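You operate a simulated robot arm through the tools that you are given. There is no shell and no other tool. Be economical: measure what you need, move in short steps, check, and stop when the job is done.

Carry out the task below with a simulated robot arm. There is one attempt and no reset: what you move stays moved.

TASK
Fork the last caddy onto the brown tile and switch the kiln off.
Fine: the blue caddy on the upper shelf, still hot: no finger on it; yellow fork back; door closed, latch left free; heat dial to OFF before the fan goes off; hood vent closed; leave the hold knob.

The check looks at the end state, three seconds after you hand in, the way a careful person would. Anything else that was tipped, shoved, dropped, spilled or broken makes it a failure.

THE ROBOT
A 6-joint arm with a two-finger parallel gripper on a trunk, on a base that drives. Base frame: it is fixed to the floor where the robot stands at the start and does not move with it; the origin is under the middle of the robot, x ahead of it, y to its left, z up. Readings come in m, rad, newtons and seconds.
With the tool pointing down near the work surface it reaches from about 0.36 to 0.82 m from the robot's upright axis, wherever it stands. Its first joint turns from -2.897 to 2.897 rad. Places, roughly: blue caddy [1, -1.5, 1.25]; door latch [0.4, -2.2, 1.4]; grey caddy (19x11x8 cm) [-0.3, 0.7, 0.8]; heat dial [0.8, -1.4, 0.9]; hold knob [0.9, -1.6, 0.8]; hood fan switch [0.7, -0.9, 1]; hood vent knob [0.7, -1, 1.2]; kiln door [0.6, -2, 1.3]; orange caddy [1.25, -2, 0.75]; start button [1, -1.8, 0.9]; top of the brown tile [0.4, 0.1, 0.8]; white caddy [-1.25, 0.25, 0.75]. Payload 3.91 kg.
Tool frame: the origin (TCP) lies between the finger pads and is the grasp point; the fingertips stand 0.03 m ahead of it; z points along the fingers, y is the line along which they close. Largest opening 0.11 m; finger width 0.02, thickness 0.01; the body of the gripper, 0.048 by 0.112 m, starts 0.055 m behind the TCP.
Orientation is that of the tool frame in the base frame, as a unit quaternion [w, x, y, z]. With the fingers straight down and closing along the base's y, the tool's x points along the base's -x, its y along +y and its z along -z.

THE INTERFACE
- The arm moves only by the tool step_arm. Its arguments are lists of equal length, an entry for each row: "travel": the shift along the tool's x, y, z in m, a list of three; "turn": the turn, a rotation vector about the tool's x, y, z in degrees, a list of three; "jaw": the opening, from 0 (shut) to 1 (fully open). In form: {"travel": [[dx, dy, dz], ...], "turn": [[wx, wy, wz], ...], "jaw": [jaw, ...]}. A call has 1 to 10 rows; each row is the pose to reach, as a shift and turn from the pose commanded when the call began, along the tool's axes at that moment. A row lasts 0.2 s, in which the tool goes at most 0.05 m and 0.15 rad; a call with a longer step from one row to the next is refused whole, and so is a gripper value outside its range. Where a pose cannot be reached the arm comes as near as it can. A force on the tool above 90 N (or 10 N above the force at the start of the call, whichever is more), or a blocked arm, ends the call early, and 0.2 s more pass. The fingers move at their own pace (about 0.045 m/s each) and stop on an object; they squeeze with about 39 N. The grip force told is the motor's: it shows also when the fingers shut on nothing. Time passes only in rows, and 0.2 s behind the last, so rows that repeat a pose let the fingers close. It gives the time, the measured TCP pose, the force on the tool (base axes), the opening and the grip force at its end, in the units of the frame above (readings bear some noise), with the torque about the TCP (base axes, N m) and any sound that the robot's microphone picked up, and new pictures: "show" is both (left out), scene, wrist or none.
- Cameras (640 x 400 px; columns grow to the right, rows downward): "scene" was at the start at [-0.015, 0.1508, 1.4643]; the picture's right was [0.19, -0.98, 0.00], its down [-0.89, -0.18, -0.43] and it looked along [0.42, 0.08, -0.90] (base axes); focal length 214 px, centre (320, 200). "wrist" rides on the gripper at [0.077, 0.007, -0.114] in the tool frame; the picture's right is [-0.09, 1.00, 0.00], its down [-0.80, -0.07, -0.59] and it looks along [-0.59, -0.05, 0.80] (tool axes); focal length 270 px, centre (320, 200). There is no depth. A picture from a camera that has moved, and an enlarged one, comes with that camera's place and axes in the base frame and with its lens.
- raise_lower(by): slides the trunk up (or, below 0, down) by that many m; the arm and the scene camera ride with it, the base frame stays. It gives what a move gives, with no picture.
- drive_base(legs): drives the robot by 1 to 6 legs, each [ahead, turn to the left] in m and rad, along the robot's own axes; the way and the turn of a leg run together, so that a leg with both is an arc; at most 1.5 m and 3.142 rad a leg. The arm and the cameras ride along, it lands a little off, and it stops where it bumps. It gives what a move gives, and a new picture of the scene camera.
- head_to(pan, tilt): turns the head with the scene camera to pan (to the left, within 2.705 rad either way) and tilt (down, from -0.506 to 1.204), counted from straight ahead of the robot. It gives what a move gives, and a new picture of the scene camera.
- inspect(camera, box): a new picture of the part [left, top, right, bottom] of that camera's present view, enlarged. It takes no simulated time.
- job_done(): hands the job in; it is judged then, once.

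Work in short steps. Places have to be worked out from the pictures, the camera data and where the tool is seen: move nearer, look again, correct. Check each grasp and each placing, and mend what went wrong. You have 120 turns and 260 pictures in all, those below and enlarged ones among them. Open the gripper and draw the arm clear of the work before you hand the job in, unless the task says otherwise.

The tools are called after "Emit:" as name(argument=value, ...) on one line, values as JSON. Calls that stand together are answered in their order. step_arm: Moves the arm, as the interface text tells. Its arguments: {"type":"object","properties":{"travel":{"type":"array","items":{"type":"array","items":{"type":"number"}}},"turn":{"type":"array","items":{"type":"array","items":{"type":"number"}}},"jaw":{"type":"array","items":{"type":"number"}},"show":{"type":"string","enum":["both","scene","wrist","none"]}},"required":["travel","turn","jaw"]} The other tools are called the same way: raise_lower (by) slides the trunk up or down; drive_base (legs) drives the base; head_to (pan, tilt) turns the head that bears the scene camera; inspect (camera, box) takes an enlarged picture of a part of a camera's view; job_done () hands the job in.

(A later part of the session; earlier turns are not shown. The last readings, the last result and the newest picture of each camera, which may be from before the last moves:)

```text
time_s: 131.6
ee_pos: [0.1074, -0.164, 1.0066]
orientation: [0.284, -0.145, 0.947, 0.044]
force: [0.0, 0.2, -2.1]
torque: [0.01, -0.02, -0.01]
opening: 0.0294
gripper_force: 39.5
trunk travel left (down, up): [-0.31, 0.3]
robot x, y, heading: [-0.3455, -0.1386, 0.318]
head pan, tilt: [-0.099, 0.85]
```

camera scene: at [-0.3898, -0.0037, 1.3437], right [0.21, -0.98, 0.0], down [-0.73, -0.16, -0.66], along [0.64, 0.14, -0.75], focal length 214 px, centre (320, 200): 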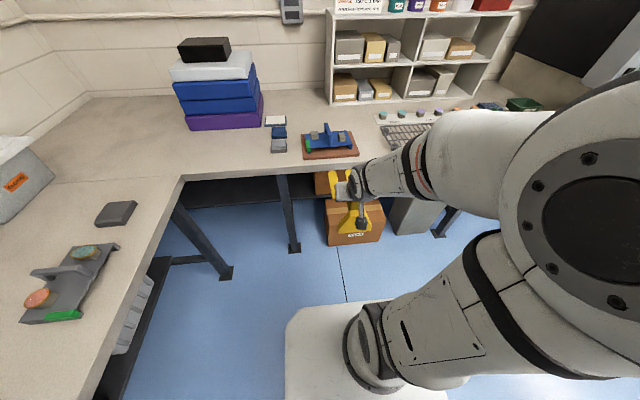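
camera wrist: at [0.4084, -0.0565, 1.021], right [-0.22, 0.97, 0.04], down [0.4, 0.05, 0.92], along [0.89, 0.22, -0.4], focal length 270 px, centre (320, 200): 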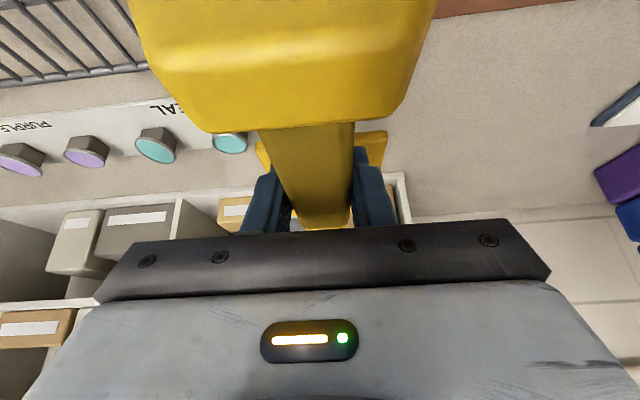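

The arm is at (0.107, -0.164, 1.007), in line with the fork's old place. I drive 0.27 m ahead.

Emit:
drive_base(legs=[[0.27, 0]])

Emit:
head_to(pan=0.0, tilt=0.85)

```text
time_s: 133.5
ee_pos: [0.3591, -0.0793, 1.0075]
orientation: [0.284, -0.148, 0.946, 0.044]
force: [-0.1, 0.4, -1.3]
torque: [0.01, -0.02, 0.0]
opening: 0.0297
gripper_force: 39.0
trunk travel left (down, up): [-0.31, 0.3]
robot x, y, heading: [-0.0937, -0.0606, 0.312]
head pan, tilt: [-0.099, 0.85]
camera scene: at [-0.1387, 0.078, 1.3437], right [0.22, -0.98, 0.0], down [-0.73, -0.16, -0.66], along [0.64, 0.14, -0.75], focal length 214 px, centre (320, 200)
```

scene: 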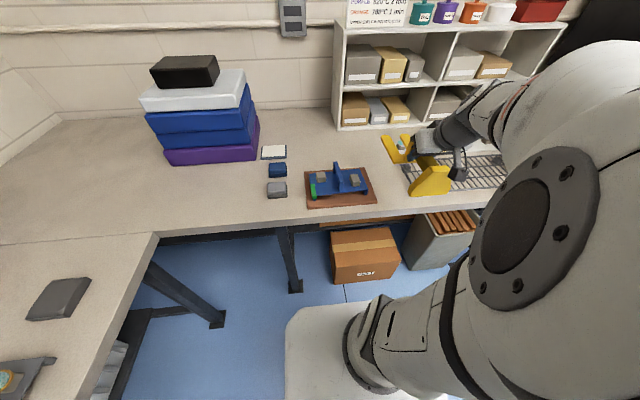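

```text
time_s: 134.2
ee_pos: [0.3592, -0.0795, 1.0072]
orientation: [0.284, -0.148, 0.946, 0.045]
force: [-0.1, -0.2, -1.7]
torque: [0.01, -0.03, -0.03]
opening: 0.0295
gripper_force: 39.1
trunk travel left (down, up): [-0.31, 0.3]
robot x, y, heading: [-0.0947, -0.0548, 0.315]
head pan, tilt: [0.0, 0.85]
camera scene: at [-0.1407, 0.0855, 1.3437], right [0.31, -0.95, 0.0], down [-0.71, -0.23, -0.66], along [0.63, 0.21, -0.75], focal length 214 px, centre (320, 200)
```

scene: 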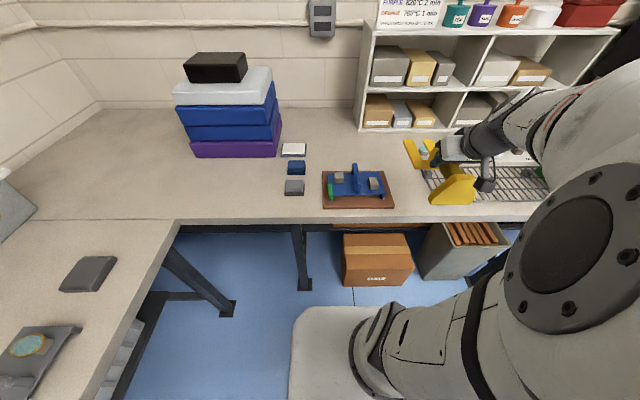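

In line with the old place: I go 17.8 cm forward then down to ~2 cm above the bench.

Emit:
step_arm(travel=[[-0.0371, 0.0003, 0.0246], [-0.0742, 0.0006, 0.0492], [-0.1114, 0.0009, 0.0737], [-0.1485, 0.001, 0.0983], [-0.125, 0.001, 0.1343], [-0.101, 0.001, 0.1703], [-0.0785, 0.001, 0.2042], [-0.0674, 0.001, 0.2209]], turn=[[0, 0, 0], [0, 0, 0], [0, 0, 0], [0, 0, 0], [0, 0, 0], [0, 0, 0], [0, 0, 0], [0, 0, 0]], jaw=[0, 0, 0, 0, 0, 0, 0, 0], show="scene")

Emit:
inspect(camera="scene", box=[380, 100, 500, 220])

```text
time_s: 136.0
ee_pos: [0.5274, -0.0248, 0.8578]
orientation: [0.284, -0.148, 0.946, 0.044]
force: [-0.6, 0.6, -1.4]
torque: [0.01, 0.02, 0.05]
opening: 0.0298
gripper_force: 39.3
trunk travel left (down, up): [-0.31, 0.3]
robot x, y, heading: [-0.0954, -0.0574, 0.317]
head pan, tilt: [0.0, 0.85]
camera scene: at [-0.1403, 0.0856, 1.3438], right [0.31, -0.95, 0.0], down [-0.71, -0.23, -0.66], along [0.63, 0.21, -0.75], focal length 214 px, centre (320, 200)
```

scene: 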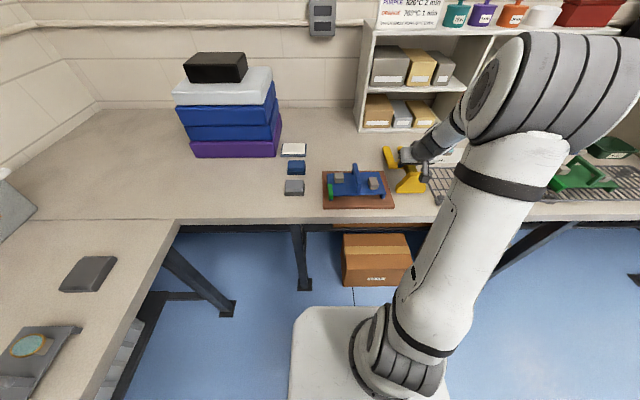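

```text
3.33 times, centred on (440, 160) of scene
camera zoom: at [-0.1403, 0.0856, 1.3438], right [0.31, -0.95, 0.0], down [-0.71, -0.23, -0.66], along [0.63, 0.21, -0.75], focal length 715 px, centre (-80, 333)
```

zoom: 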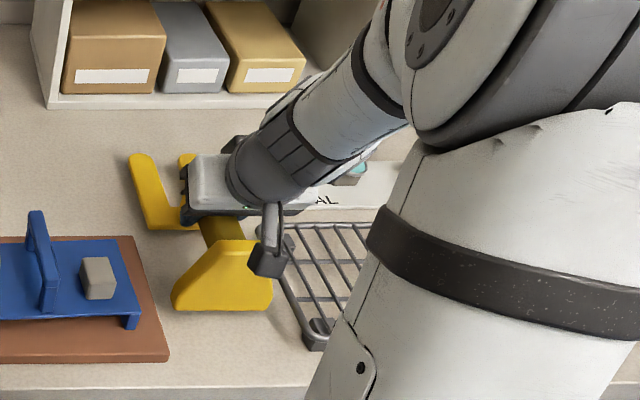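

The fork is clear of tile and rack. I lower in small steps until it rests on the bench.

Emit:
step_arm(travel=[[0.0028, 0, 0.0042], [0.0055, 0, 0.0083], [0.0083, 0, 0.0125], [0.0105, 0, 0.0158], [0.0105, 0, 0.0158]], turn=[[0, 0, 0], [0, 0, 0], [0, 0, 0], [0, 0, 0], [0, 0, 0]], jaw=[0, 0, 0, 0, 0], show="none")

```text
time_s: 137.2
ee_pos: [0.5287, -0.0237, 0.8399]
orientation: [0.285, -0.147, 0.946, 0.044]
force: [1.0, 1.5, -0.9]
torque: [0.13, -0.35, 0.13]
opening: 0.0298
gripper_force: 39.2
trunk travel left (down, up): [-0.31, 0.3]
robot x, y, heading: [-0.0913, -0.06, 0.317]
head pan, tilt: [0.0, 0.85]
```

Contact begins (torque −0.35). One more millimetre, then I open the fingers.

Emit:
step_arm(travel=[[0.0006, 0, 0.0008], [0.0006, 0, 0.0008], [0.0006, 0, 0.0008], [0.0006, 0, 0.0008], [0.0006, 0, 0.0008], [0.0006, 0, 0.0008], [0.0006, 0, 0.0008]], turn=[[0, 0, 0], [0, 0, 0], [0, 0, 0], [0, 0, 0], [0, 0, 0], [0, 0, 0], [0, 0, 0]], jaw=[0, 0.35, 0.5, 0.7, 0.9, 1, 1], show="wrist")

Emit:
step_arm(travel=[[-0.0258, 0, -0.039], [-0.0515, 0, -0.078], [-0.0773, 0, -0.1168], [-0.1, 0, -0.152]], turn=[[0, 0, 0], [0, 0, 0], [0, 0, 0], [0, 0, 0]], jaw=[1, 1, 1, 1], show="both")

Emit:
inspect(camera="scene", box=[300, 100, 460, 220])

```text
time_s: 138.8
ee_pos: [0.527, -0.024, 0.8401]
orientation: [0.284, -0.148, 0.946, 0.044]
force: [0.6, -0.8, 0.0]
torque: [0.0, 0.01, -0.01]
opening: 0.1099
gripper_force: 0.1
trunk travel left (down, up): [-0.31, 0.3]
robot x, y, heading: [-0.0946, -0.0549, 0.314]
head pan, tilt: [0.0, 0.85]
camera wrist: at [0.4041, -0.0571, 0.8938], right [-0.23, 0.97, 0.05], down [0.35, 0.04, 0.94], along [0.91, 0.24, -0.35], focal length 270 px, centre (320, 200)
```

wrist: 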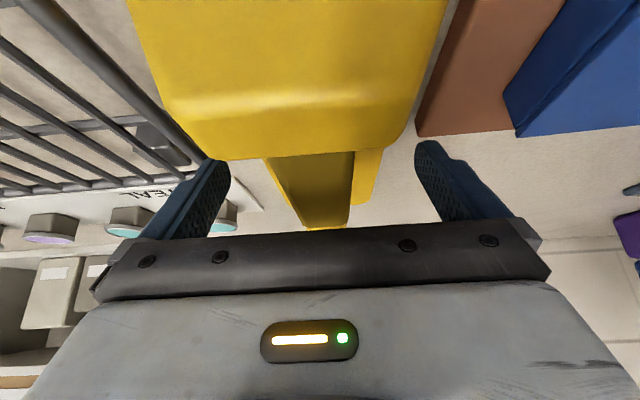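

```text
time_s: 139.8
ee_pos: [0.5298, -0.0243, 1.0211]
orientation: [0.283, -0.147, 0.947, 0.044]
force: [0.3, 0.8, 0.5]
torque: [-0.01, 0.0, 0.01]
opening: 0.1097
gripper_force: 0.1
trunk travel left (down, up): [-0.31, 0.3]
robot x, y, heading: [-0.0928, -0.0596, 0.321]
head pan, tilt: [0.0, 0.85]
camera scene: at [-0.1408, 0.0855, 1.3437], right [0.31, -0.95, 0.0], down [-0.71, -0.23, -0.66], along [0.63, 0.21, -0.75], focal length 214 px, centre (320, 200)
camera wrist: at [0.4055, -0.0573, 1.0758], right [-0.23, 0.97, 0.05], down [0.35, 0.04, 0.94], along [0.91, 0.23, -0.35], focal length 270 px, centre (320, 200)
```

scene: 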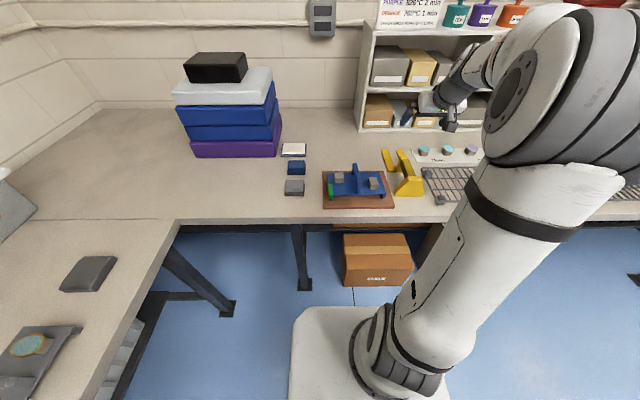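
wrist: 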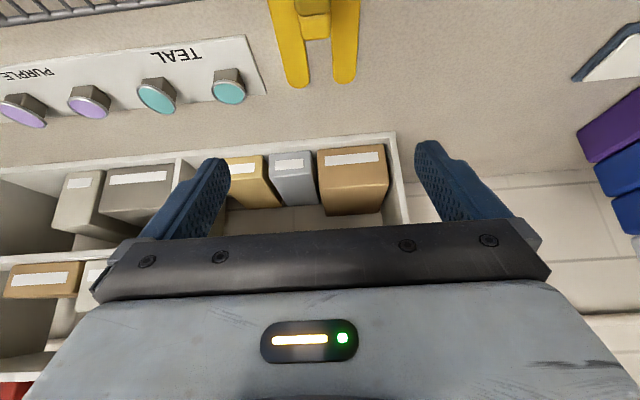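

```text
3.33 times, centred on (380, 160) of scene
camera zoom: at [-0.1408, 0.0855, 1.3437], right [0.31, -0.95, 0.0], down [-0.71, -0.23, -0.66], along [0.63, 0.21, -0.75], focal length 715 px, centre (120, 333)
```

zoom: 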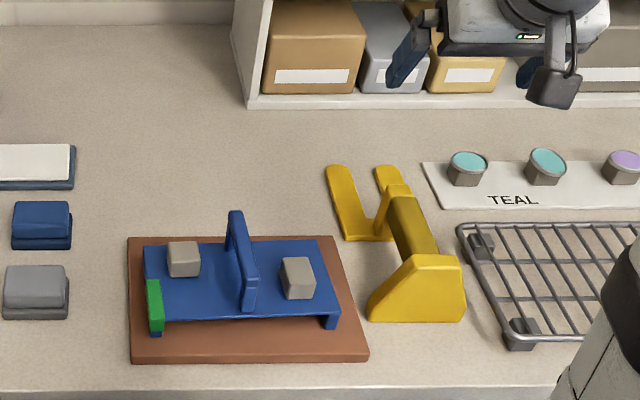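

The fork is back in its place, the caddy is on the tile. Now to the kiln: I draw the arm in, then drive to stand before the panel.

Emit:
step_arm(travel=[[0.0417, 0, -0.0276], [0.0834, 0, -0.0552], [0.1251, 0, -0.0828], [0.1, 0, -0.1245]], turn=[[0, 0, 0], [0, 0, 0], [0, 0, 0], [0, 0, 0]], jaw=[1, 1, 1, 0.6], show="none")

Emit:
drive_base(legs=[[-0.18, 0], [0, -1.887], [1.46, 0], [0, 1.89]])

Emit:
head_to(pan=-0.2, tilt=0.4)

```text
time_s: 140.8
ee_pos: [0.3852, -0.0696, 1.072]
orientation: [0.284, -0.148, 0.946, 0.044]
force: [0.2, 0.5, -0.7]
torque: [0.01, 0.0, 0.02]
opening: 0.0754
gripper_force: 0.1
trunk travel left (down, up): [-0.31, 0.3]
robot x, y, heading: [-0.0939, -0.0575, 0.319]
head pan, tilt: [0.0, 0.85]
```

```text
time_s: 158.2
ee_pos: [0.1891, -1.5991, 1.0723]
orientation: [0.284, -0.137, 0.948, 0.041]
force: [-0.1, -0.9, -0.3]
torque: [0.02, 0.0, 0.02]
opening: 0.066
gripper_force: 0.2
trunk travel left (down, up): [-0.31, 0.3]
robot x, y, heading: [-0.2887, -1.5758, 0.288]
head pan, tilt: [0.0, 0.85]
camera scene: at [-0.3315, -1.4303, 1.3437], right [0.28, -0.96, 0.0], down [-0.72, -0.21, -0.66], along [0.63, 0.19, -0.75], focal length 214 px, centre (320, 200)
```

scene: 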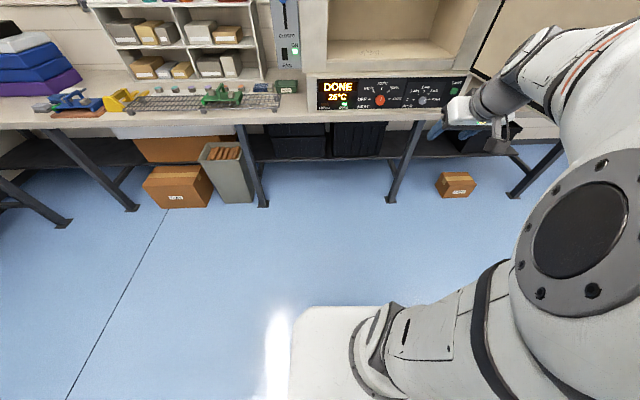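

```text
time_s: 159.1
ee_pos: [0.1888, -1.5982, 1.0729]
orientation: [0.284, -0.136, 0.948, 0.041]
force: [0.1, 0.8, -0.3]
torque: [-0.02, -0.02, -0.01]
opening: 0.0661
gripper_force: 0.1
trunk travel left (down, up): [-0.31, 0.3]
robot x, y, heading: [-0.2938, -1.5755, 0.286]
head pan, tilt: [-0.201, 0.4]
camera scene: at [-0.3145, -1.4445, 1.3828], right [0.09, -1.0, 0.0], down [-0.39, -0.03, -0.92], along [0.92, 0.08, -0.39], focal length 214 px, centre (320, 200)
```

scene: 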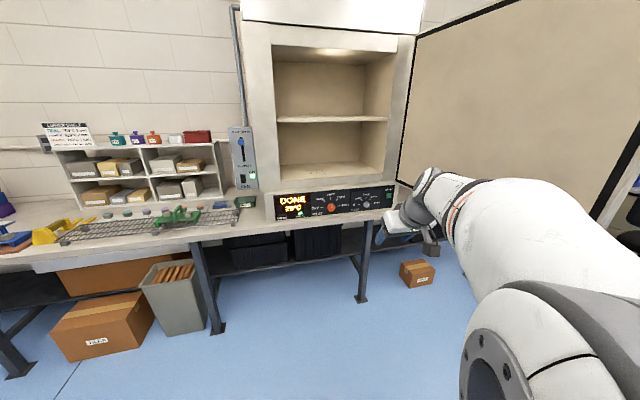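

I turn the tool to point straight ahead (horizontal), extending 12 cm to keep the wrist clear.

Emit:
step_arm(travel=[[-0.015, 0, 0.01], [-0.03, 0, 0.02], [-0.045, 0, 0.03], [-0.06, 0, 0.04], [-0.075, 0, 0.05], [-0.09, 0, 0.06], [-0.1, 0, 0.066]], turn=[[0, -8, 0], [0, -16, 0], [0, -24, 0], [0, -32, 0], [0, -40, 0], [0, -48, 0], [0, -56.5, 0]], jaw=[0.6, 0.6, 0.6, 0.6, 0.6, 0.6, 0.6], show="wrist")

Emit:
drive_base(legs=[[0, 0.035], [0.25, 0]])

Emit:
inspect(camera="wrist", box=[0, 0, 640, 240])

```text
time_s: 160.7
ee_pos: [0.3035, -1.5648, 1.0718]
orientation: [0.7, -0.099, 0.7, 0.1]
force: [-0.7, 0.7, -0.1]
torque: [0.0, 0.01, 0.02]
opening: 0.0661
gripper_force: 0.0
trunk travel left (down, up): [-0.31, 0.3]
robot x, y, heading: [-0.2904, -1.5719, 0.286]
head pan, tilt: [-0.201, 0.4]
camera wrist: at [0.1914, -1.5912, 0.996], right [-0.28, 0.96, 0.09], down [-0.55, -0.23, 0.8], along [0.79, 0.18, 0.59], focal length 270 px, centre (320, 200)
```

wrist: 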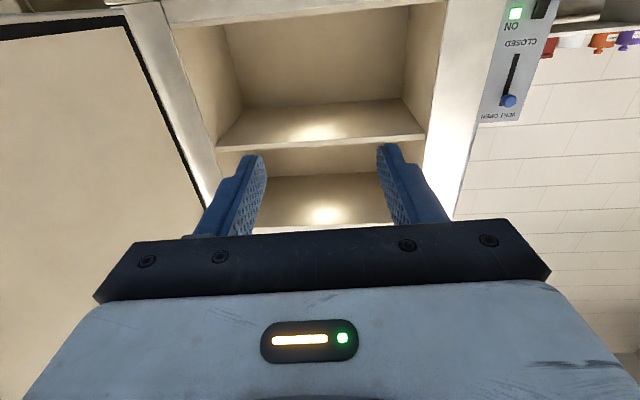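

```text
time_s: 162.9
ee_pos: [0.5436, -1.4655, 1.0717]
orientation: [0.697, -0.113, 0.699, 0.113]
force: [0.1, -0.2, 0.7]
torque: [0.02, -0.02, -0.02]
opening: 0.066
gripper_force: 0.1
trunk travel left (down, up): [-0.31, 0.3]
robot x, y, heading: [-0.0481, -1.4948, 0.321]
head pan, tilt: [-0.201, 0.4]
camera scene: at [-0.0782, -1.3663, 1.3828], right [0.12, -0.99, 0.0], down [-0.39, -0.05, -0.92], along [0.91, 0.11, -0.39], focal length 214 px, centre (320, 200)
```

scene: 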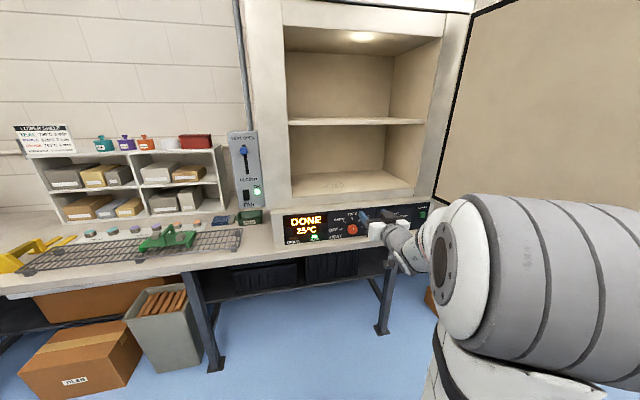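

```text
1.00 times, centred on (320, 120) of wrist
camera zoom: at [0.4321, -1.4948, 0.9964], right [-0.31, 0.95, 0.09], down [-0.54, -0.25, 0.8], along [0.78, 0.2, 0.59], focal length 270 px, centre (320, 280)
```

zoom: 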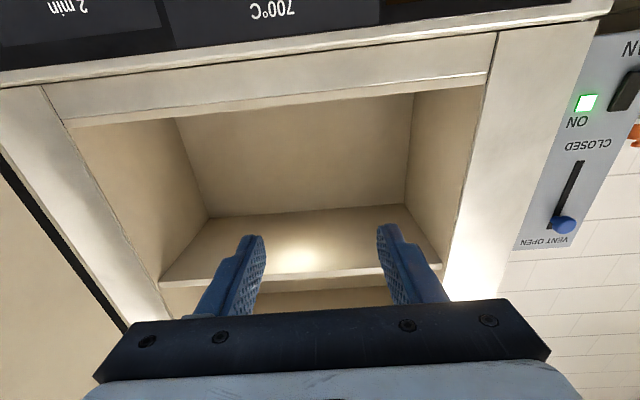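

Tool is horizontal. I enlarge the control panel to read the dial's pointer.

Emit:
inspect(camera="scene", box=[275, 195, 435, 255])

Emit:
inspect(camera="scene", box=[220, 125, 280, 230])

```text
4.00 times, centred on (355, 225) of scene
camera zoom: at [-0.0782, -1.3663, 1.3828], right [0.12, -0.99, 0.0], down [-0.39, -0.05, -0.92], along [0.91, 0.11, -0.39], focal length 858 px, centre (180, 100)
```

zoom: 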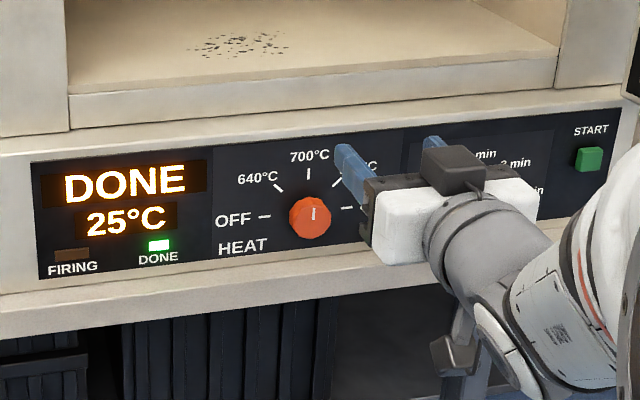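

```text
3.81 times, centred on (250, 178) of scene
camera zoom: at [-0.0782, -1.3663, 1.3828], right [0.12, -0.99, 0.0], down [-0.39, -0.05, -0.92], along [0.91, 0.11, -0.39], focal length 817 px, centre (587, 286)
```

zoom: 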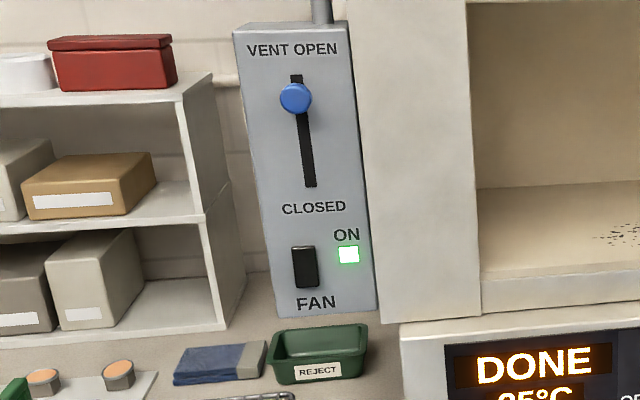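

The pointer is at 700 °C (straight up); OFF is 90° counter-clockwise. Dial face ≈ (0.845, -1.418, 0.842), Ø≈5 cm. I bring the gripper in front of it, 10 cm short.

Emit:
step_arm(travel=[[0.045, -0.01, 0], [0.09, -0.02, 0], [0.135, -0.03, 0], [0.18, -0.04, 0], [0.225, -0.05, 0], [0.23, -0.05, 0.045], [0.23, -0.05, 0.09], [0.23, -0.05, 0.135], [0.23, -0.05, 0.175]], turn=[[0, 0, 0], [0, 0, 0], [0, 0, 0], [0, 0, 0], [0, 0, 0], [0, 0, 0], [0, 0, 0], [0, 0, 0], [0, 0, 0]], jaw=[0.75, 0.75, 0.75, 0.75, 0.75, 0.75, 0.75, 0.75, 0.75], show="wrist")

Emit:
inspect(camera="scene", box=[275, 195, 435, 255])

```text
time_s: 164.9
ee_pos: [0.7245, -1.4586, 0.8423]
orientation: [0.697, -0.112, 0.699, 0.113]
force: [0.0, -0.7, -0.4]
torque: [0.01, -0.01, 0.01]
opening: 0.0825
gripper_force: 0.1
trunk travel left (down, up): [-0.31, 0.3]
robot x, y, heading: [-0.0483, -1.4951, 0.323]
head pan, tilt: [-0.201, 0.4]
camera wrist: at [0.6134, -1.4885, 0.7662], right [-0.31, 0.95, 0.09], down [-0.54, -0.25, 0.8], along [0.78, 0.2, 0.59], focal length 270 px, centre (320, 200)
```

wrist: 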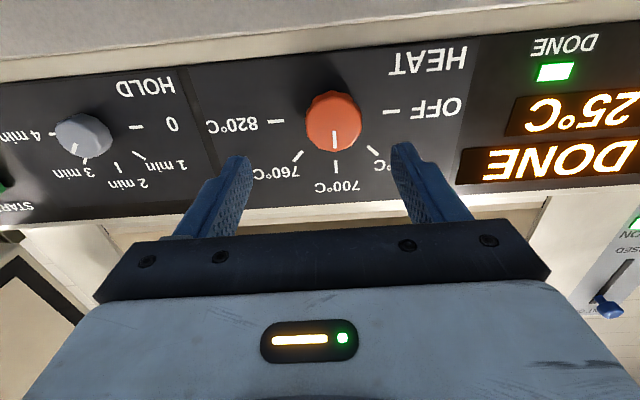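

```text
4.00 times, centred on (355, 225) of scene
camera zoom: at [-0.078, -1.3663, 1.3829], right [0.12, -0.99, 0.0], down [-0.39, -0.05, -0.92], along [0.91, 0.11, -0.39], focal length 858 px, centre (180, 100)
```

zoom: 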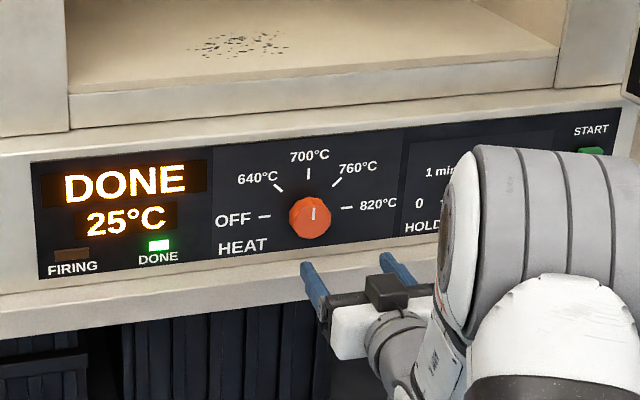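

The wrist view shows the dial ~1.1 cm left of the tool axis. I shift left 1.1 cm and advance 6 cm, then look again.

Emit:
step_arm(travel=[[0, 0.011, 0], [0, 0.011, 0.03], [0, 0.011, 0.06]], turn=[[0, 0, 0], [0, 0, 0], [0, 0, 0]], jaw=[0.75, 0.75, 0.75], show="wrist")

Emit:
inspect(camera="scene", box=[315, 205, 395, 255])

```text
time_s: 165.7
ee_pos: [0.778, -1.4287, 0.8407]
orientation: [0.697, -0.113, 0.699, 0.113]
force: [-0.3, -0.6, 0.6]
torque: [-0.03, 0.0, -0.01]
opening: 0.0825
gripper_force: 0.0
trunk travel left (down, up): [-0.31, 0.3]
robot x, y, heading: [-0.0514, -1.4932, 0.323]
head pan, tilt: [-0.201, 0.4]
camera wrist: at [0.6666, -1.4583, 0.7649], right [-0.31, 0.95, 0.09], down [-0.54, -0.25, 0.8], along [0.78, 0.2, 0.59], focal length 270 px, centre (320, 200)
```

wrist: 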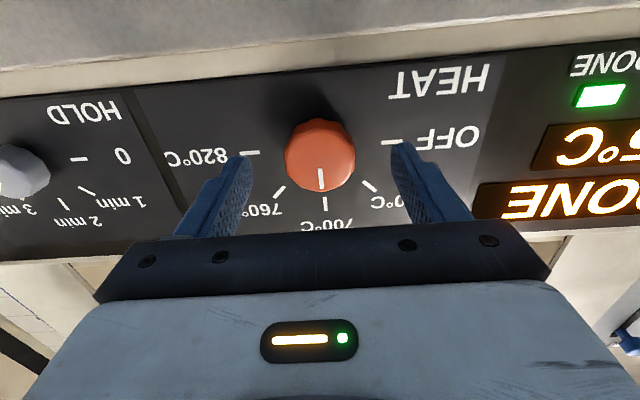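

```text
8.00 times, centred on (355, 230) of scene
camera zoom: at [-0.0778, -1.3662, 1.3828], right [0.12, -0.99, 0.0], down [-0.39, -0.05, -0.92], along [0.91, 0.11, -0.39], focal length 1716 px, centre (40, -40)
```

zoom: 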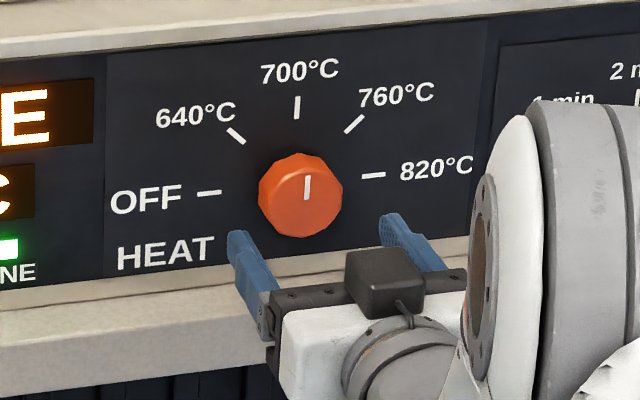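

The dial is now centred; its face lies ~3.6 cm ahead of the TCP. I advance 2.8 cm and close on it.

Emit:
step_arm(travel=[[0, 0, 0.014], [0, 0, 0.028], [0, 0, 0.028], [0, 0, 0.028], [0, 0, 0.028], [0, 0, 0.028], [0, 0, 0.028]], turn=[[0, 0, 0], [0, 0, 0], [0, 0, 0], [0, 0, 0], [0, 0, 0], [0, 0, 0], [0, 0, 0]], jaw=[0.75, 0.75, 0.3, 0.3, 0.3, 0.3, 0.3], show="wrist")

```text
time_s: 167.3
ee_pos: [0.8062, -1.4199, 0.8428]
orientation: [0.698, -0.111, 0.698, 0.112]
force: [11.5, -12.2, 2.2]
torque: [0.08, 0.15, -0.75]
opening: 0.047
gripper_force: 45.6
trunk travel left (down, up): [-0.31, 0.3]
robot x, y, heading: [-0.0468, -1.4914, 0.322]
head pan, tilt: [-0.201, 0.4]
camera wrist: at [0.6942, -1.4498, 0.7651], right [-0.31, 0.95, 0.09], down [-0.54, -0.25, 0.8], along [0.78, 0.2, 0.59], focal length 270 px, centre (320, 200)
```

wrist: 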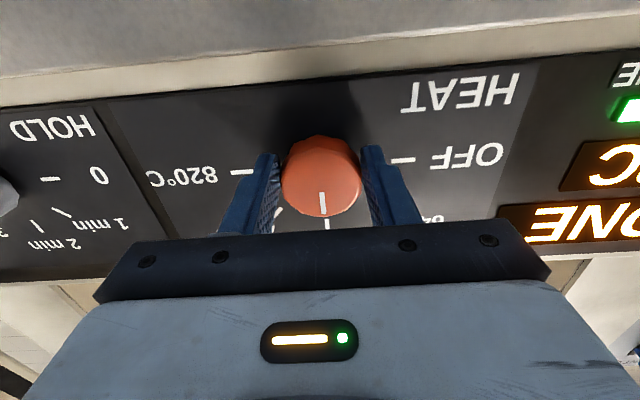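

Gripped at 47 mm. I turn the dial counter-clockwise about 60°, easing 2 mm to the right.

Emit:
step_arm(travel=[[0, -0.002, 0], [0, -0.002, 0], [0, -0.002, 0], [0, -0.002, 0], [0, -0.002, 0], [0, -0.002, 0], [0, -0.002, 0], [0, -0.002, 0]], turn=[[0, 0, -7.5], [0, 0, -15], [0, 0, -22.5], [0, 0, -30], [0, 0, -37.5], [0, 0, -45], [0, 0, -52.5], [0, 0, -60]], jaw=[0.3, 0.3, 0.3, 0.3, 0.3, 0.3, 0.3, 0.3], show="wrist")

Emit:
inspect(camera="scene", box=[315, 195, 395, 255])

```text
time_s: 168.0
ee_pos: [0.8193, -1.4211, 0.85]
orientation: [0.697, -0.216, 0.682, 0.047]
force: [-33.6, 7.7, 3.6]
torque: [-0.13, -0.89, 0.09]
opening: 0.0556
gripper_force: 22.0
out of reach, approached as far as the arm can: row 2, 3
trunk travel left (down, up): [-0.31, 0.3]
robot x, y, heading: [-0.0472, -1.4936, 0.32]
head pan, tilt: [-0.201, 0.4]
stopped in row 3: the force on the tool passed its limit (the readings are from after the stop); the commanded pose is now the measured one
camera wrist: at [0.7143, -1.4761, 0.7767], right [-0.37, 0.92, -0.15], down [-0.58, -0.1, 0.81], along [0.73, 0.38, 0.57], focal length 270 px, centre (320, 200)
```

wrist: 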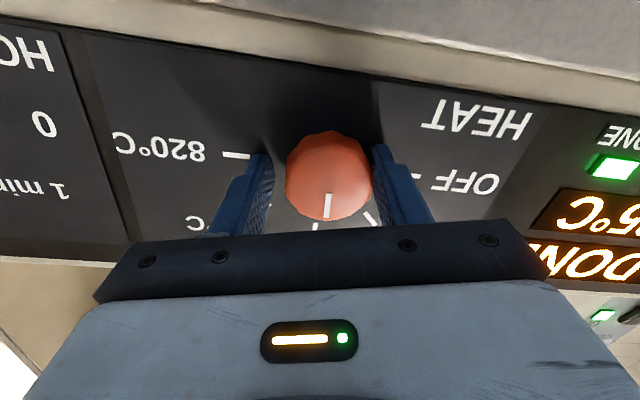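

```text
6.67 times, centred on (355, 225) of scene
camera zoom: at [-0.083, -1.3649, 1.3829], right [0.12, -0.99, 0.0], down [-0.38, -0.05, -0.92], along [0.92, 0.11, -0.39], focal length 1430 px, centre (87, 33)
```

zoom: 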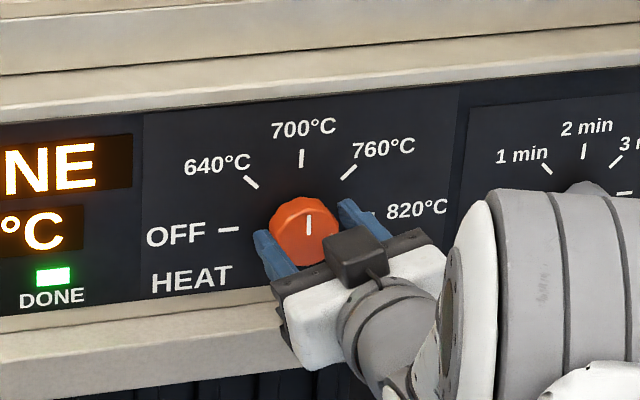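

The wrist reached a joint limit in this direction, and the dial stayed put. I open, back out, and restore the orientation.

Emit:
step_arm(travel=[[0, 0, 0], [0, 0, 0], [0, 0, 0], [0, 0, -0.03], [0, 0, -0.06], [0, 0, -0.08], [0, 0, -0.08]], turn=[[0, 0, 0], [0, 0, 0], [0, 0, 0], [0, 0, 0], [1.1, -0.3, 4.6], [2.2, -0.5, 9.2], [3.3, -0.8, 13.8]], jaw=[0.8, 0.8, 0.8, 0.8, 0.8, 0.8, 0.8], show="wrist")

```text
time_s: 169.6
ee_pos: [0.7472, -1.4554, 0.8484]
orientation: [0.695, -0.109, 0.702, 0.112]
force: [0.0, -0.6, 0.0]
torque: [0.01, 0.01, -0.03]
opening: 0.0879
gripper_force: 0.1
out of reach, approached as far as the arm can: row 4
trunk travel left (down, up): [-0.31, 0.3]
robot x, y, heading: [-0.0481, -1.4958, 0.325]
head pan, tilt: [-0.201, 0.4]
camera wrist: at [0.635, -1.4839, 0.7733], right [-0.31, 0.95, 0.09], down [-0.54, -0.25, 0.81], along [0.79, 0.2, 0.59], focal length 270 px, centre (320, 200)
```

wrist: 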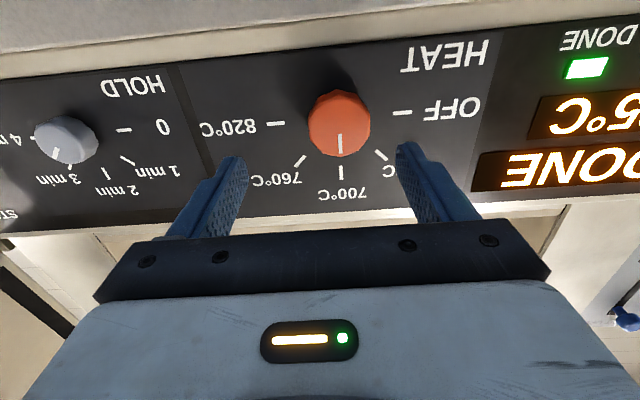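

Now I turn the wrist the other way by 85° before gripping, so there's room to turn the dial.

Emit:
step_arm(travel=[[0.0056, 0.0152, -0.0128], [0.0056, 0.0152, -0.0128], [0.0056, 0.0152, -0.0128], [0.0056, 0.0152, -0.0128], [0.0056, 0.0152, -0.0128], [0.0056, 0.0152, -0.0128], [0.0056, 0.0152, -0.0128], [0.0056, 0.0152, -0.0128], [0.0056, 0.0152, -0.0128], [0.0056, 0.0152, -0.0128]], turn=[[0, 0, 8.5], [0, 0, 17], [0, 0, 25.5], [0, 0, 34], [0, 0, 42.5], [0, 0, 51], [0, 0, 59.5], [0, 0, 68], [0, 0, 76.5], [0, 0, 85]], jaw=[0.75, 0.75, 0.75, 0.75, 0.75, 0.75, 0.75, 0.75, 0.75, 0.75], show="both")

```text
time_s: 171.8
ee_pos: [0.7314, -1.445, 0.8436]
orientation: [0.436, 0.394, 0.59, 0.553]
force: [0.4, 0.6, 0.0]
torque: [0.01, 0.0, 0.01]
opening: 0.0825
gripper_force: 0.0
trunk travel left (down, up): [-0.31, 0.3]
robot x, y, heading: [-0.0469, -1.4973, 0.322]
head pan, tilt: [-0.201, 0.4]
camera scene: at [-0.0782, -1.3663, 1.3828], right [0.12, -0.99, 0.0], down [-0.39, -0.05, -0.92], along [0.91, 0.11, -0.39], focal length 214 px, centre (320, 200)
camera wrist: at [0.5974, -1.4065, 0.8455], right [0.01, 0.0, 1.0], down [-0.32, -0.95, 0.0], along [0.95, -0.32, -0.01], focal length 270 px, centre (320, 200)
```

scene: 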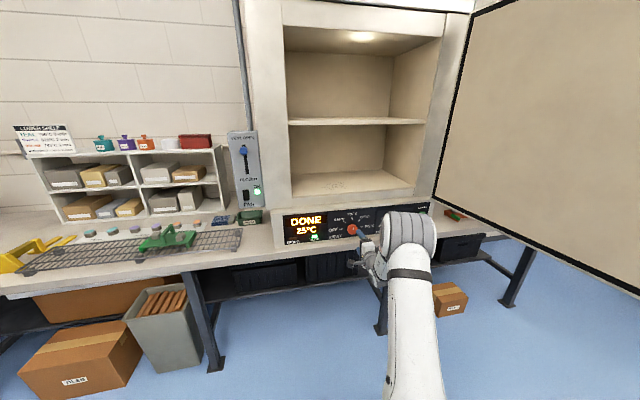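
wrist: 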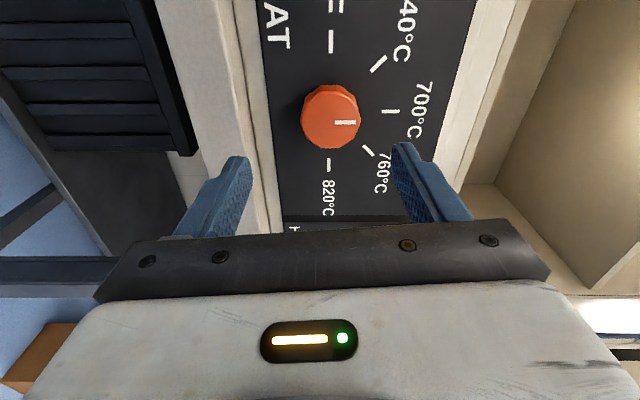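

Wrist turned; the dial shows ~0.8 cm above the tool axis. I raise 7 mm, narrow the jaws a bit and advance 5 cm.

Emit:
step_arm(travel=[[0, 0.007, 0], [0, 0.007, 0.025], [0, 0.007, 0.05]], turn=[[0, 0, 0], [0, 0, 0], [0, 0, 0]], jaw=[0.65, 0.65, 0.65], show="wrist")

```text
time_s: 172.6
ee_pos: [0.7781, -1.4269, 0.8494]
orientation: [0.436, 0.393, 0.592, 0.552]
force: [0.0, 0.5, 0.0]
torque: [0.03, 0.01, 0.01]
opening: 0.0717
gripper_force: 0.0
trunk travel left (down, up): [-0.31, 0.3]
robot x, y, heading: [-0.0493, -1.4984, 0.323]
head pan, tilt: [-0.201, 0.4]
camera wrist: at [0.6446, -1.3892, 0.8503], right [0.01, 0.0, 1.0], down [-0.32, -0.95, 0.0], along [0.95, -0.32, -0.01], focal length 270 px, centre (320, 200)
```

wrist: 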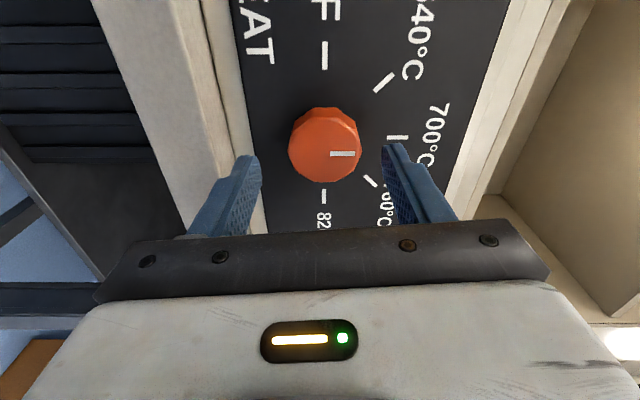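

Nearly centred. I go up 3 mm, forward 2.8 cm, and close on the dial.

Emit:
step_arm(travel=[[0, 0.003, 0.014], [0, 0.003, 0.029], [0, 0.003, 0.029], [0, 0.003, 0.029], [0, 0.003, 0.029], [0, 0.003, 0.029]], turn=[[0, 0, 0], [0, 0, 0], [0, 0, 0], [0, 0, 0], [0, 0, 0], [0, 0, 0]], jaw=[0.65, 0.65, 0.3, 0.3, 0.3, 0.3], show="wrist")

```text
time_s: 174.0
ee_pos: [0.8041, -1.4173, 0.8522]
orientation: [0.437, 0.392, 0.592, 0.552]
force: [-1.1, 1.0, -1.9]
torque: [-0.04, 0.07, 0.0]
opening: 0.0471
gripper_force: 44.9
trunk travel left (down, up): [-0.31, 0.3]
robot x, y, heading: [-0.0484, -1.4959, 0.322]
head pan, tilt: [-0.201, 0.4]
camera wrist: at [0.6716, -1.3811, 0.8531], right [0.01, 0.0, 1.0], down [-0.32, -0.95, 0.0], along [0.95, -0.32, -0.01], focal length 270 px, centre (320, 200)
```

wrist: 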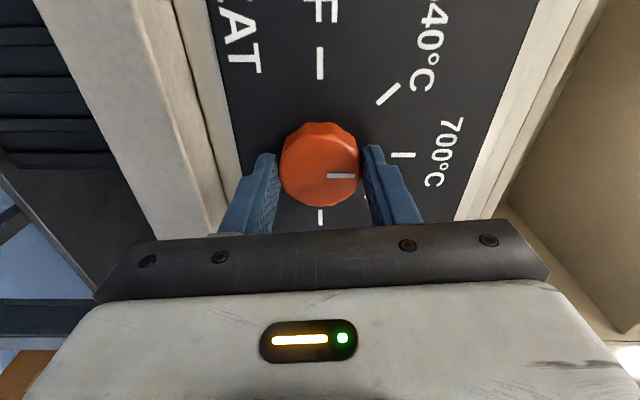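

Gripped cleanly with hardly any side force. I turn counter-clockwise 60°.

Emit:
step_arm(travel=[[0, 0, 0], [0, 0, 0], [0, 0, 0], [0, 0, 0], [0, 0, 0], [0, 0, 0], [0, 0, 0], [0, 0, 0]], turn=[[0, 0, -7.5], [0, 0, -15], [0, 0, -22.5], [0, 0, -30], [0, 0, -37.5], [0, 0, -45], [0, 0, -52.5], [0, 0, -60]], jaw=[0.3, 0.3, 0.3, 0.3, 0.3, 0.3, 0.3, 0.3], show="wrist")

Emit:
inspect(camera="scene", box=[315, 195, 395, 255])

```text
time_s: 175.8
ee_pos: [0.8054, -1.4195, 0.8491]
orientation: [0.653, 0.044, 0.71, 0.259]
force: [-26.2, -8.7, -22.7]
torque: [0.04, 0.07, -0.17]
opening: 0.0465
gripper_force: 45.0
trunk travel left (down, up): [-0.31, 0.3]
robot x, y, heading: [-0.0489, -1.4976, 0.326]
head pan, tilt: [-0.201, 0.4]
camera wrist: at [0.6831, -1.4186, 0.7854], right [-0.26, 0.82, 0.5], down [-0.43, -0.57, 0.7], along [0.86, -0.03, 0.5], focal length 270 px, centre (320, 200)
```

wrist: 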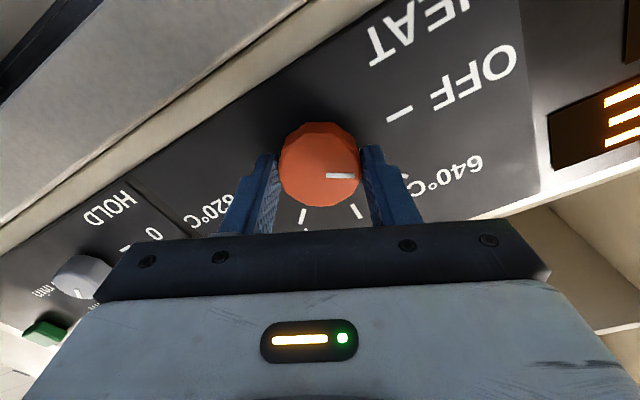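

```text
6.67 times, centred on (355, 225) of scene
camera zoom: at [-0.0783, -1.3671, 1.3828], right [0.12, -0.99, 0.0], down [-0.39, -0.05, -0.92], along [0.91, 0.11, -0.39], focal length 1430 px, centre (87, 33)
```

zoom: 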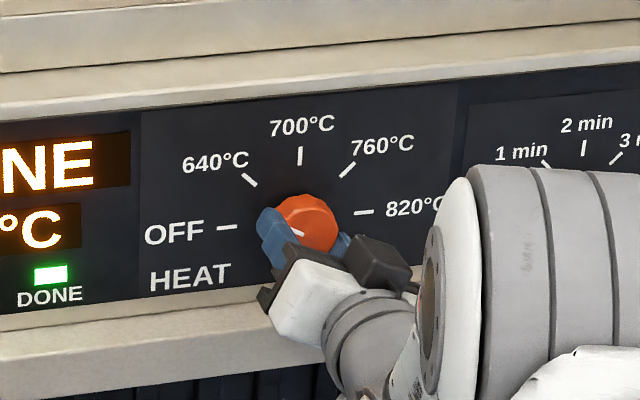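

The dial follows. I turn the other 30°.

Emit:
step_arm(travel=[[0, 0, 0], [0, 0, 0], [0, 0, 0], [0, 0, 0], [0, 0, 0]], turn=[[0, 0, -7.5], [0, 0, -15], [0, 0, -22.5], [0, 0, -30], [0, 0, -30]], jaw=[0.3, 0.3, 0.3, 0.3, 0.3], show="wrist")

Emit:
inspect(camera="scene", box=[315, 195, 395, 255])

```text
time_s: 177.0
ee_pos: [0.806, -1.4208, 0.8505]
orientation: [0.698, -0.141, 0.697, 0.081]
force: [-20.6, -15.6, -22.5]
torque: [-0.15, 0.36, -0.27]
opening: 0.0467
gripper_force: 45.2
trunk travel left (down, up): [-0.31, 0.3]
robot x, y, heading: [-0.0489, -1.497, 0.317]
head pan, tilt: [-0.201, 0.4]
camera wrist: at [0.6954, -1.4558, 0.7748], right [-0.31, 0.95, 0.01], down [-0.56, -0.18, 0.81], along [0.77, 0.25, 0.58], focal length 270 px, centre (320, 200)
```

wrist: 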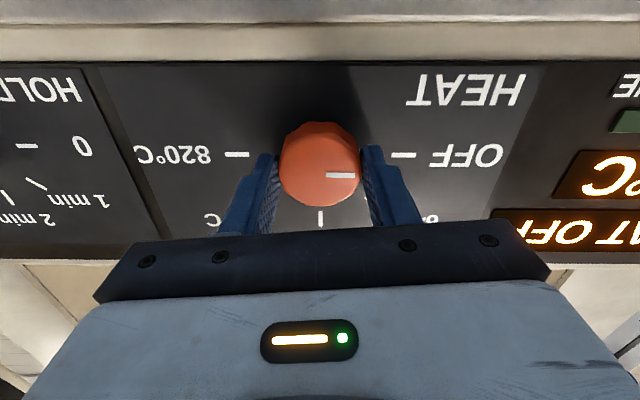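

```text
6.67 times, centred on (355, 225) of scene
camera zoom: at [-0.0775, -1.3677, 1.383], right [0.12, -0.99, 0.0], down [-0.39, -0.05, -0.92], along [0.91, 0.11, -0.39], focal length 1430 px, centre (87, 33)
```

zoom: 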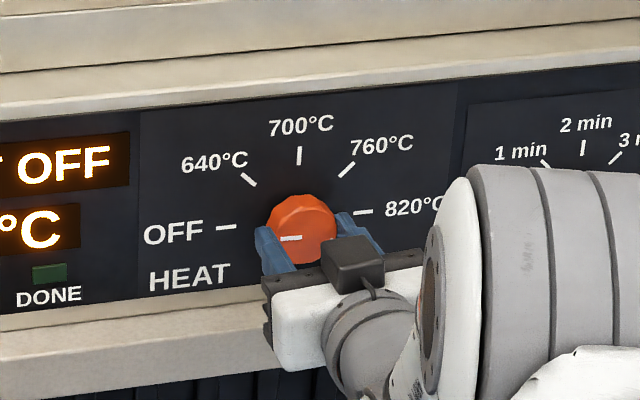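

The display reads HEAT OFF and the pointer is at OFF. I release, back straight out, then rise.

Emit:
step_arm(travel=[[0, 0, 0], [0, 0, 0], [0, 0, 0], [0, 0, -0.03], [0, 0, -0.07], [0, 0, -0.115], [0, 0, -0.16], [-0.035, 0, -0.19], [-0.08, 0, -0.2], [-0.125, 0, -0.21]], turn=[[0, 0, 0], [0, 0, 0], [0, 0, 0], [0, 0, 0], [0, 0, 0], [0, 0, 0], [0, 0, 0], [0, 0, 0], [0, 0, 0], [0, 0, 0]], jaw=[0.7, 0.7, 0.7, 0.7, 0.7, 0.7, 0.7, 0.7, 0.5, 0.3], show="wrist")

Emit:
inspect(camera="scene", box=[275, 195, 435, 255])

```text
time_s: 179.2
ee_pos: [0.6024, -1.4732, 0.9775]
orientation: [0.699, -0.141, 0.696, 0.082]
force: [0.9, 0.1, -0.1]
torque: [0.02, 0.0, 0.0]
opening: 0.0331
gripper_force: 0.0
out of reach, approached as far as the arm can: row 7
trunk travel left (down, up): [-0.31, 0.3]
robot x, y, heading: [-0.0483, -1.5019, 0.323]
head pan, tilt: [-0.201, 0.4]
camera wrist: at [0.493, -1.5089, 0.9023], right [-0.31, 0.95, 0.0], down [-0.56, -0.19, 0.81], along [0.77, 0.25, 0.59], focal length 270 px, centre (320, 200)
```

wrist: 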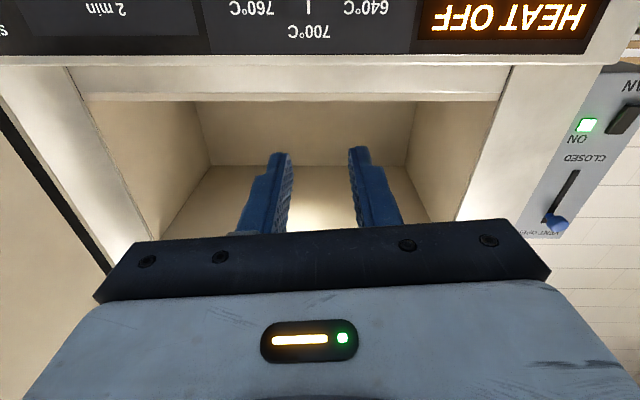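

```text
4.00 times, centred on (355, 225) of scene
camera zoom: at [-0.0784, -1.3664, 1.3828], right [0.12, -0.99, 0.0], down [-0.39, -0.05, -0.92], along [0.91, 0.11, -0.39], focal length 858 px, centre (180, 100)
```

zoom: 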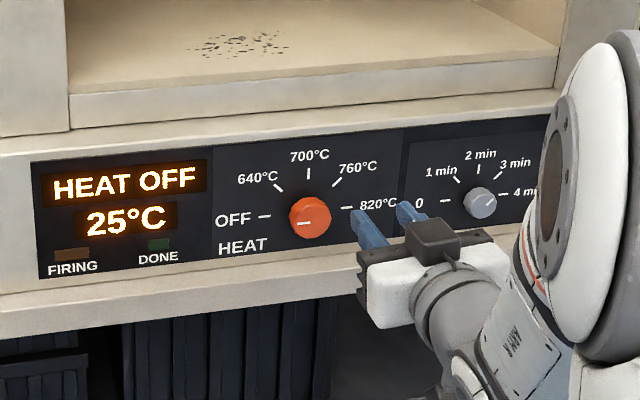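

HEAT OFF confirmed and the hold knob untouched. I shift left to face the vent/fan box.

Emit:
drive_base(legs=[[-0.15, 0], [0, 1.57], [0.43, 0], [0, -1.57], [0.22, 0]])

Emit:
head_to(pan=-0.1, tilt=0.35)

Emit:
inspect(camera="wrist", box=[0, 0, 640, 240])

```text
time_s: 191.8
ee_pos: [0.5245, -1.0118, 0.9779]
orientation: [0.698, -0.151, 0.694, 0.092]
force: [-0.4, -0.2, 0.4]
torque: [-0.03, 0.06, -0.01]
opening: 0.033
gripper_force: 0.1
trunk travel left (down, up): [-0.31, 0.3]
robot x, y, heading: [-0.1346, -1.053, 0.351]
head pan, tilt: [-0.201, 0.4]
camera scene: at [-0.1614, -0.9199, 1.3829], right [0.14, -0.99, 0.0], down [-0.39, -0.06, -0.92], along [0.91, 0.13, -0.39], focal length 214 px, centre (320, 200)
```

scene: 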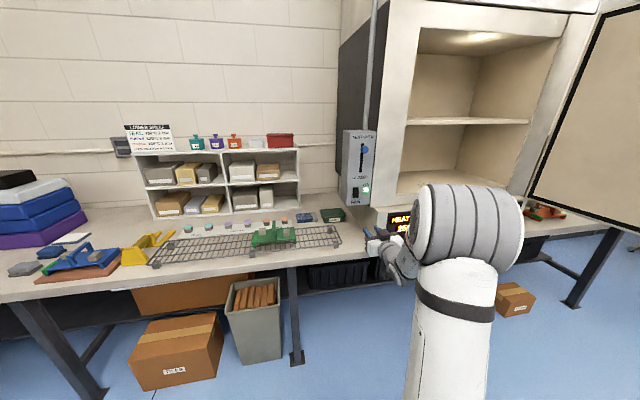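

```text
time_s: 192.4
ee_pos: [0.524, -1.0136, 0.9774]
orientation: [0.698, -0.151, 0.694, 0.092]
force: [-0.1, -0.4, 0.5]
torque: [0.01, 0.02, 0.01]
opening: 0.033
gripper_force: 0.1
trunk travel left (down, up): [-0.31, 0.3]
robot x, y, heading: [-0.1272, -1.0464, 0.345]
head pan, tilt: [-0.099, 0.351]
camera scene: at [-0.1638, -0.911, 1.3874], right [0.24, -0.97, 0.0], down [-0.33, -0.08, -0.94], along [0.91, 0.23, -0.34], focal length 214 px, centre (320, 200)
```

scene: 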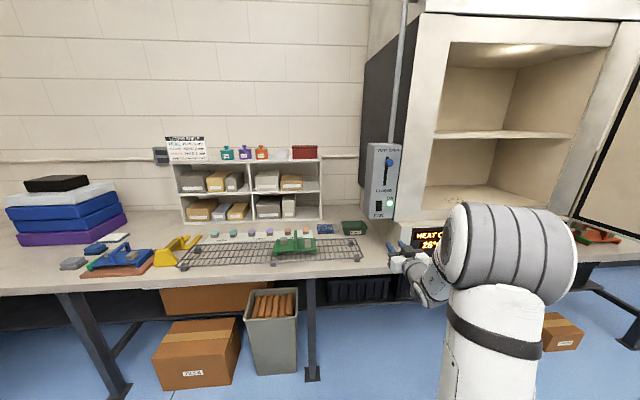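

```text
1.00 times, centred on (320, 120) of wrist
camera zoom: at [0.4146, -1.0523, 0.902], right [-0.34, 0.94, 0.0], down [-0.55, -0.2, 0.81], along [0.76, 0.27, 0.59], focal length 270 px, centre (320, 280)
```

zoom: 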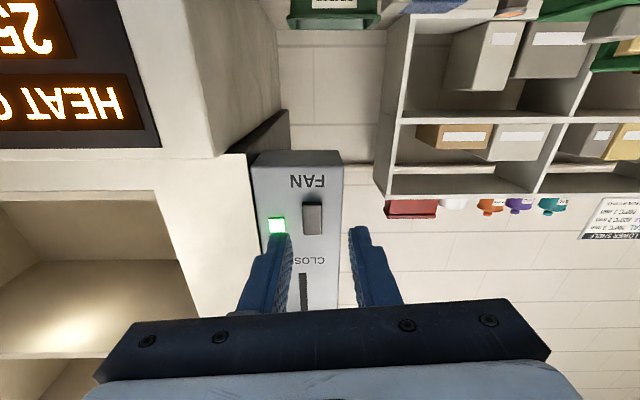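

I enlarge the box in the scene camera to see the rocker state and places.

Emit:
inspect(camera="scene", box=[355, 140, 415, 225])

Emit:
inspect(camera="scene", box=[362, 185, 402, 220])

```text
4.71 times, centred on (385, 182) of scene
camera zoom: at [-0.1638, -0.911, 1.3874], right [0.24, -0.97, 0.0], down [-0.33, -0.08, -0.94], along [0.91, 0.23, -0.34], focal length 1009 px, centre (14, 282)
```

zoom: 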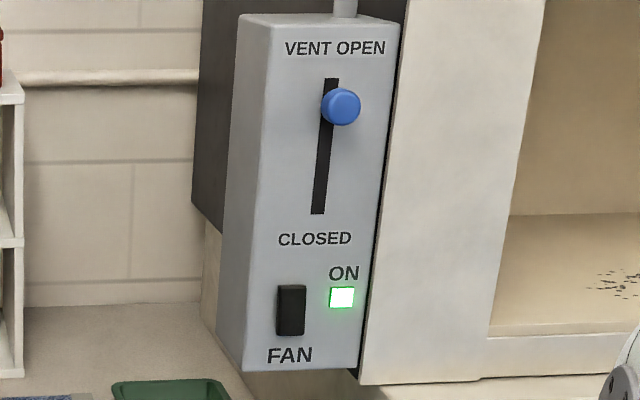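

```text
11.43 times, centred on (382, 202) of scene
camera zoom: at [-0.1638, -0.911, 1.3874], right [0.24, -0.97, 0.0], down [-0.33, -0.08, -0.94], along [0.91, 0.23, -0.34], focal length 2451 px, centre (-389, 171)
```

zoom: 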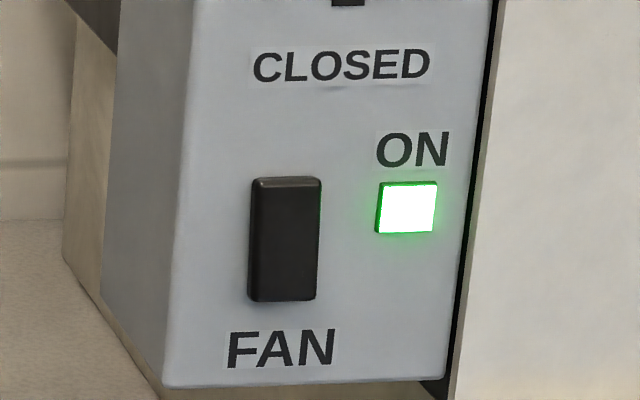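

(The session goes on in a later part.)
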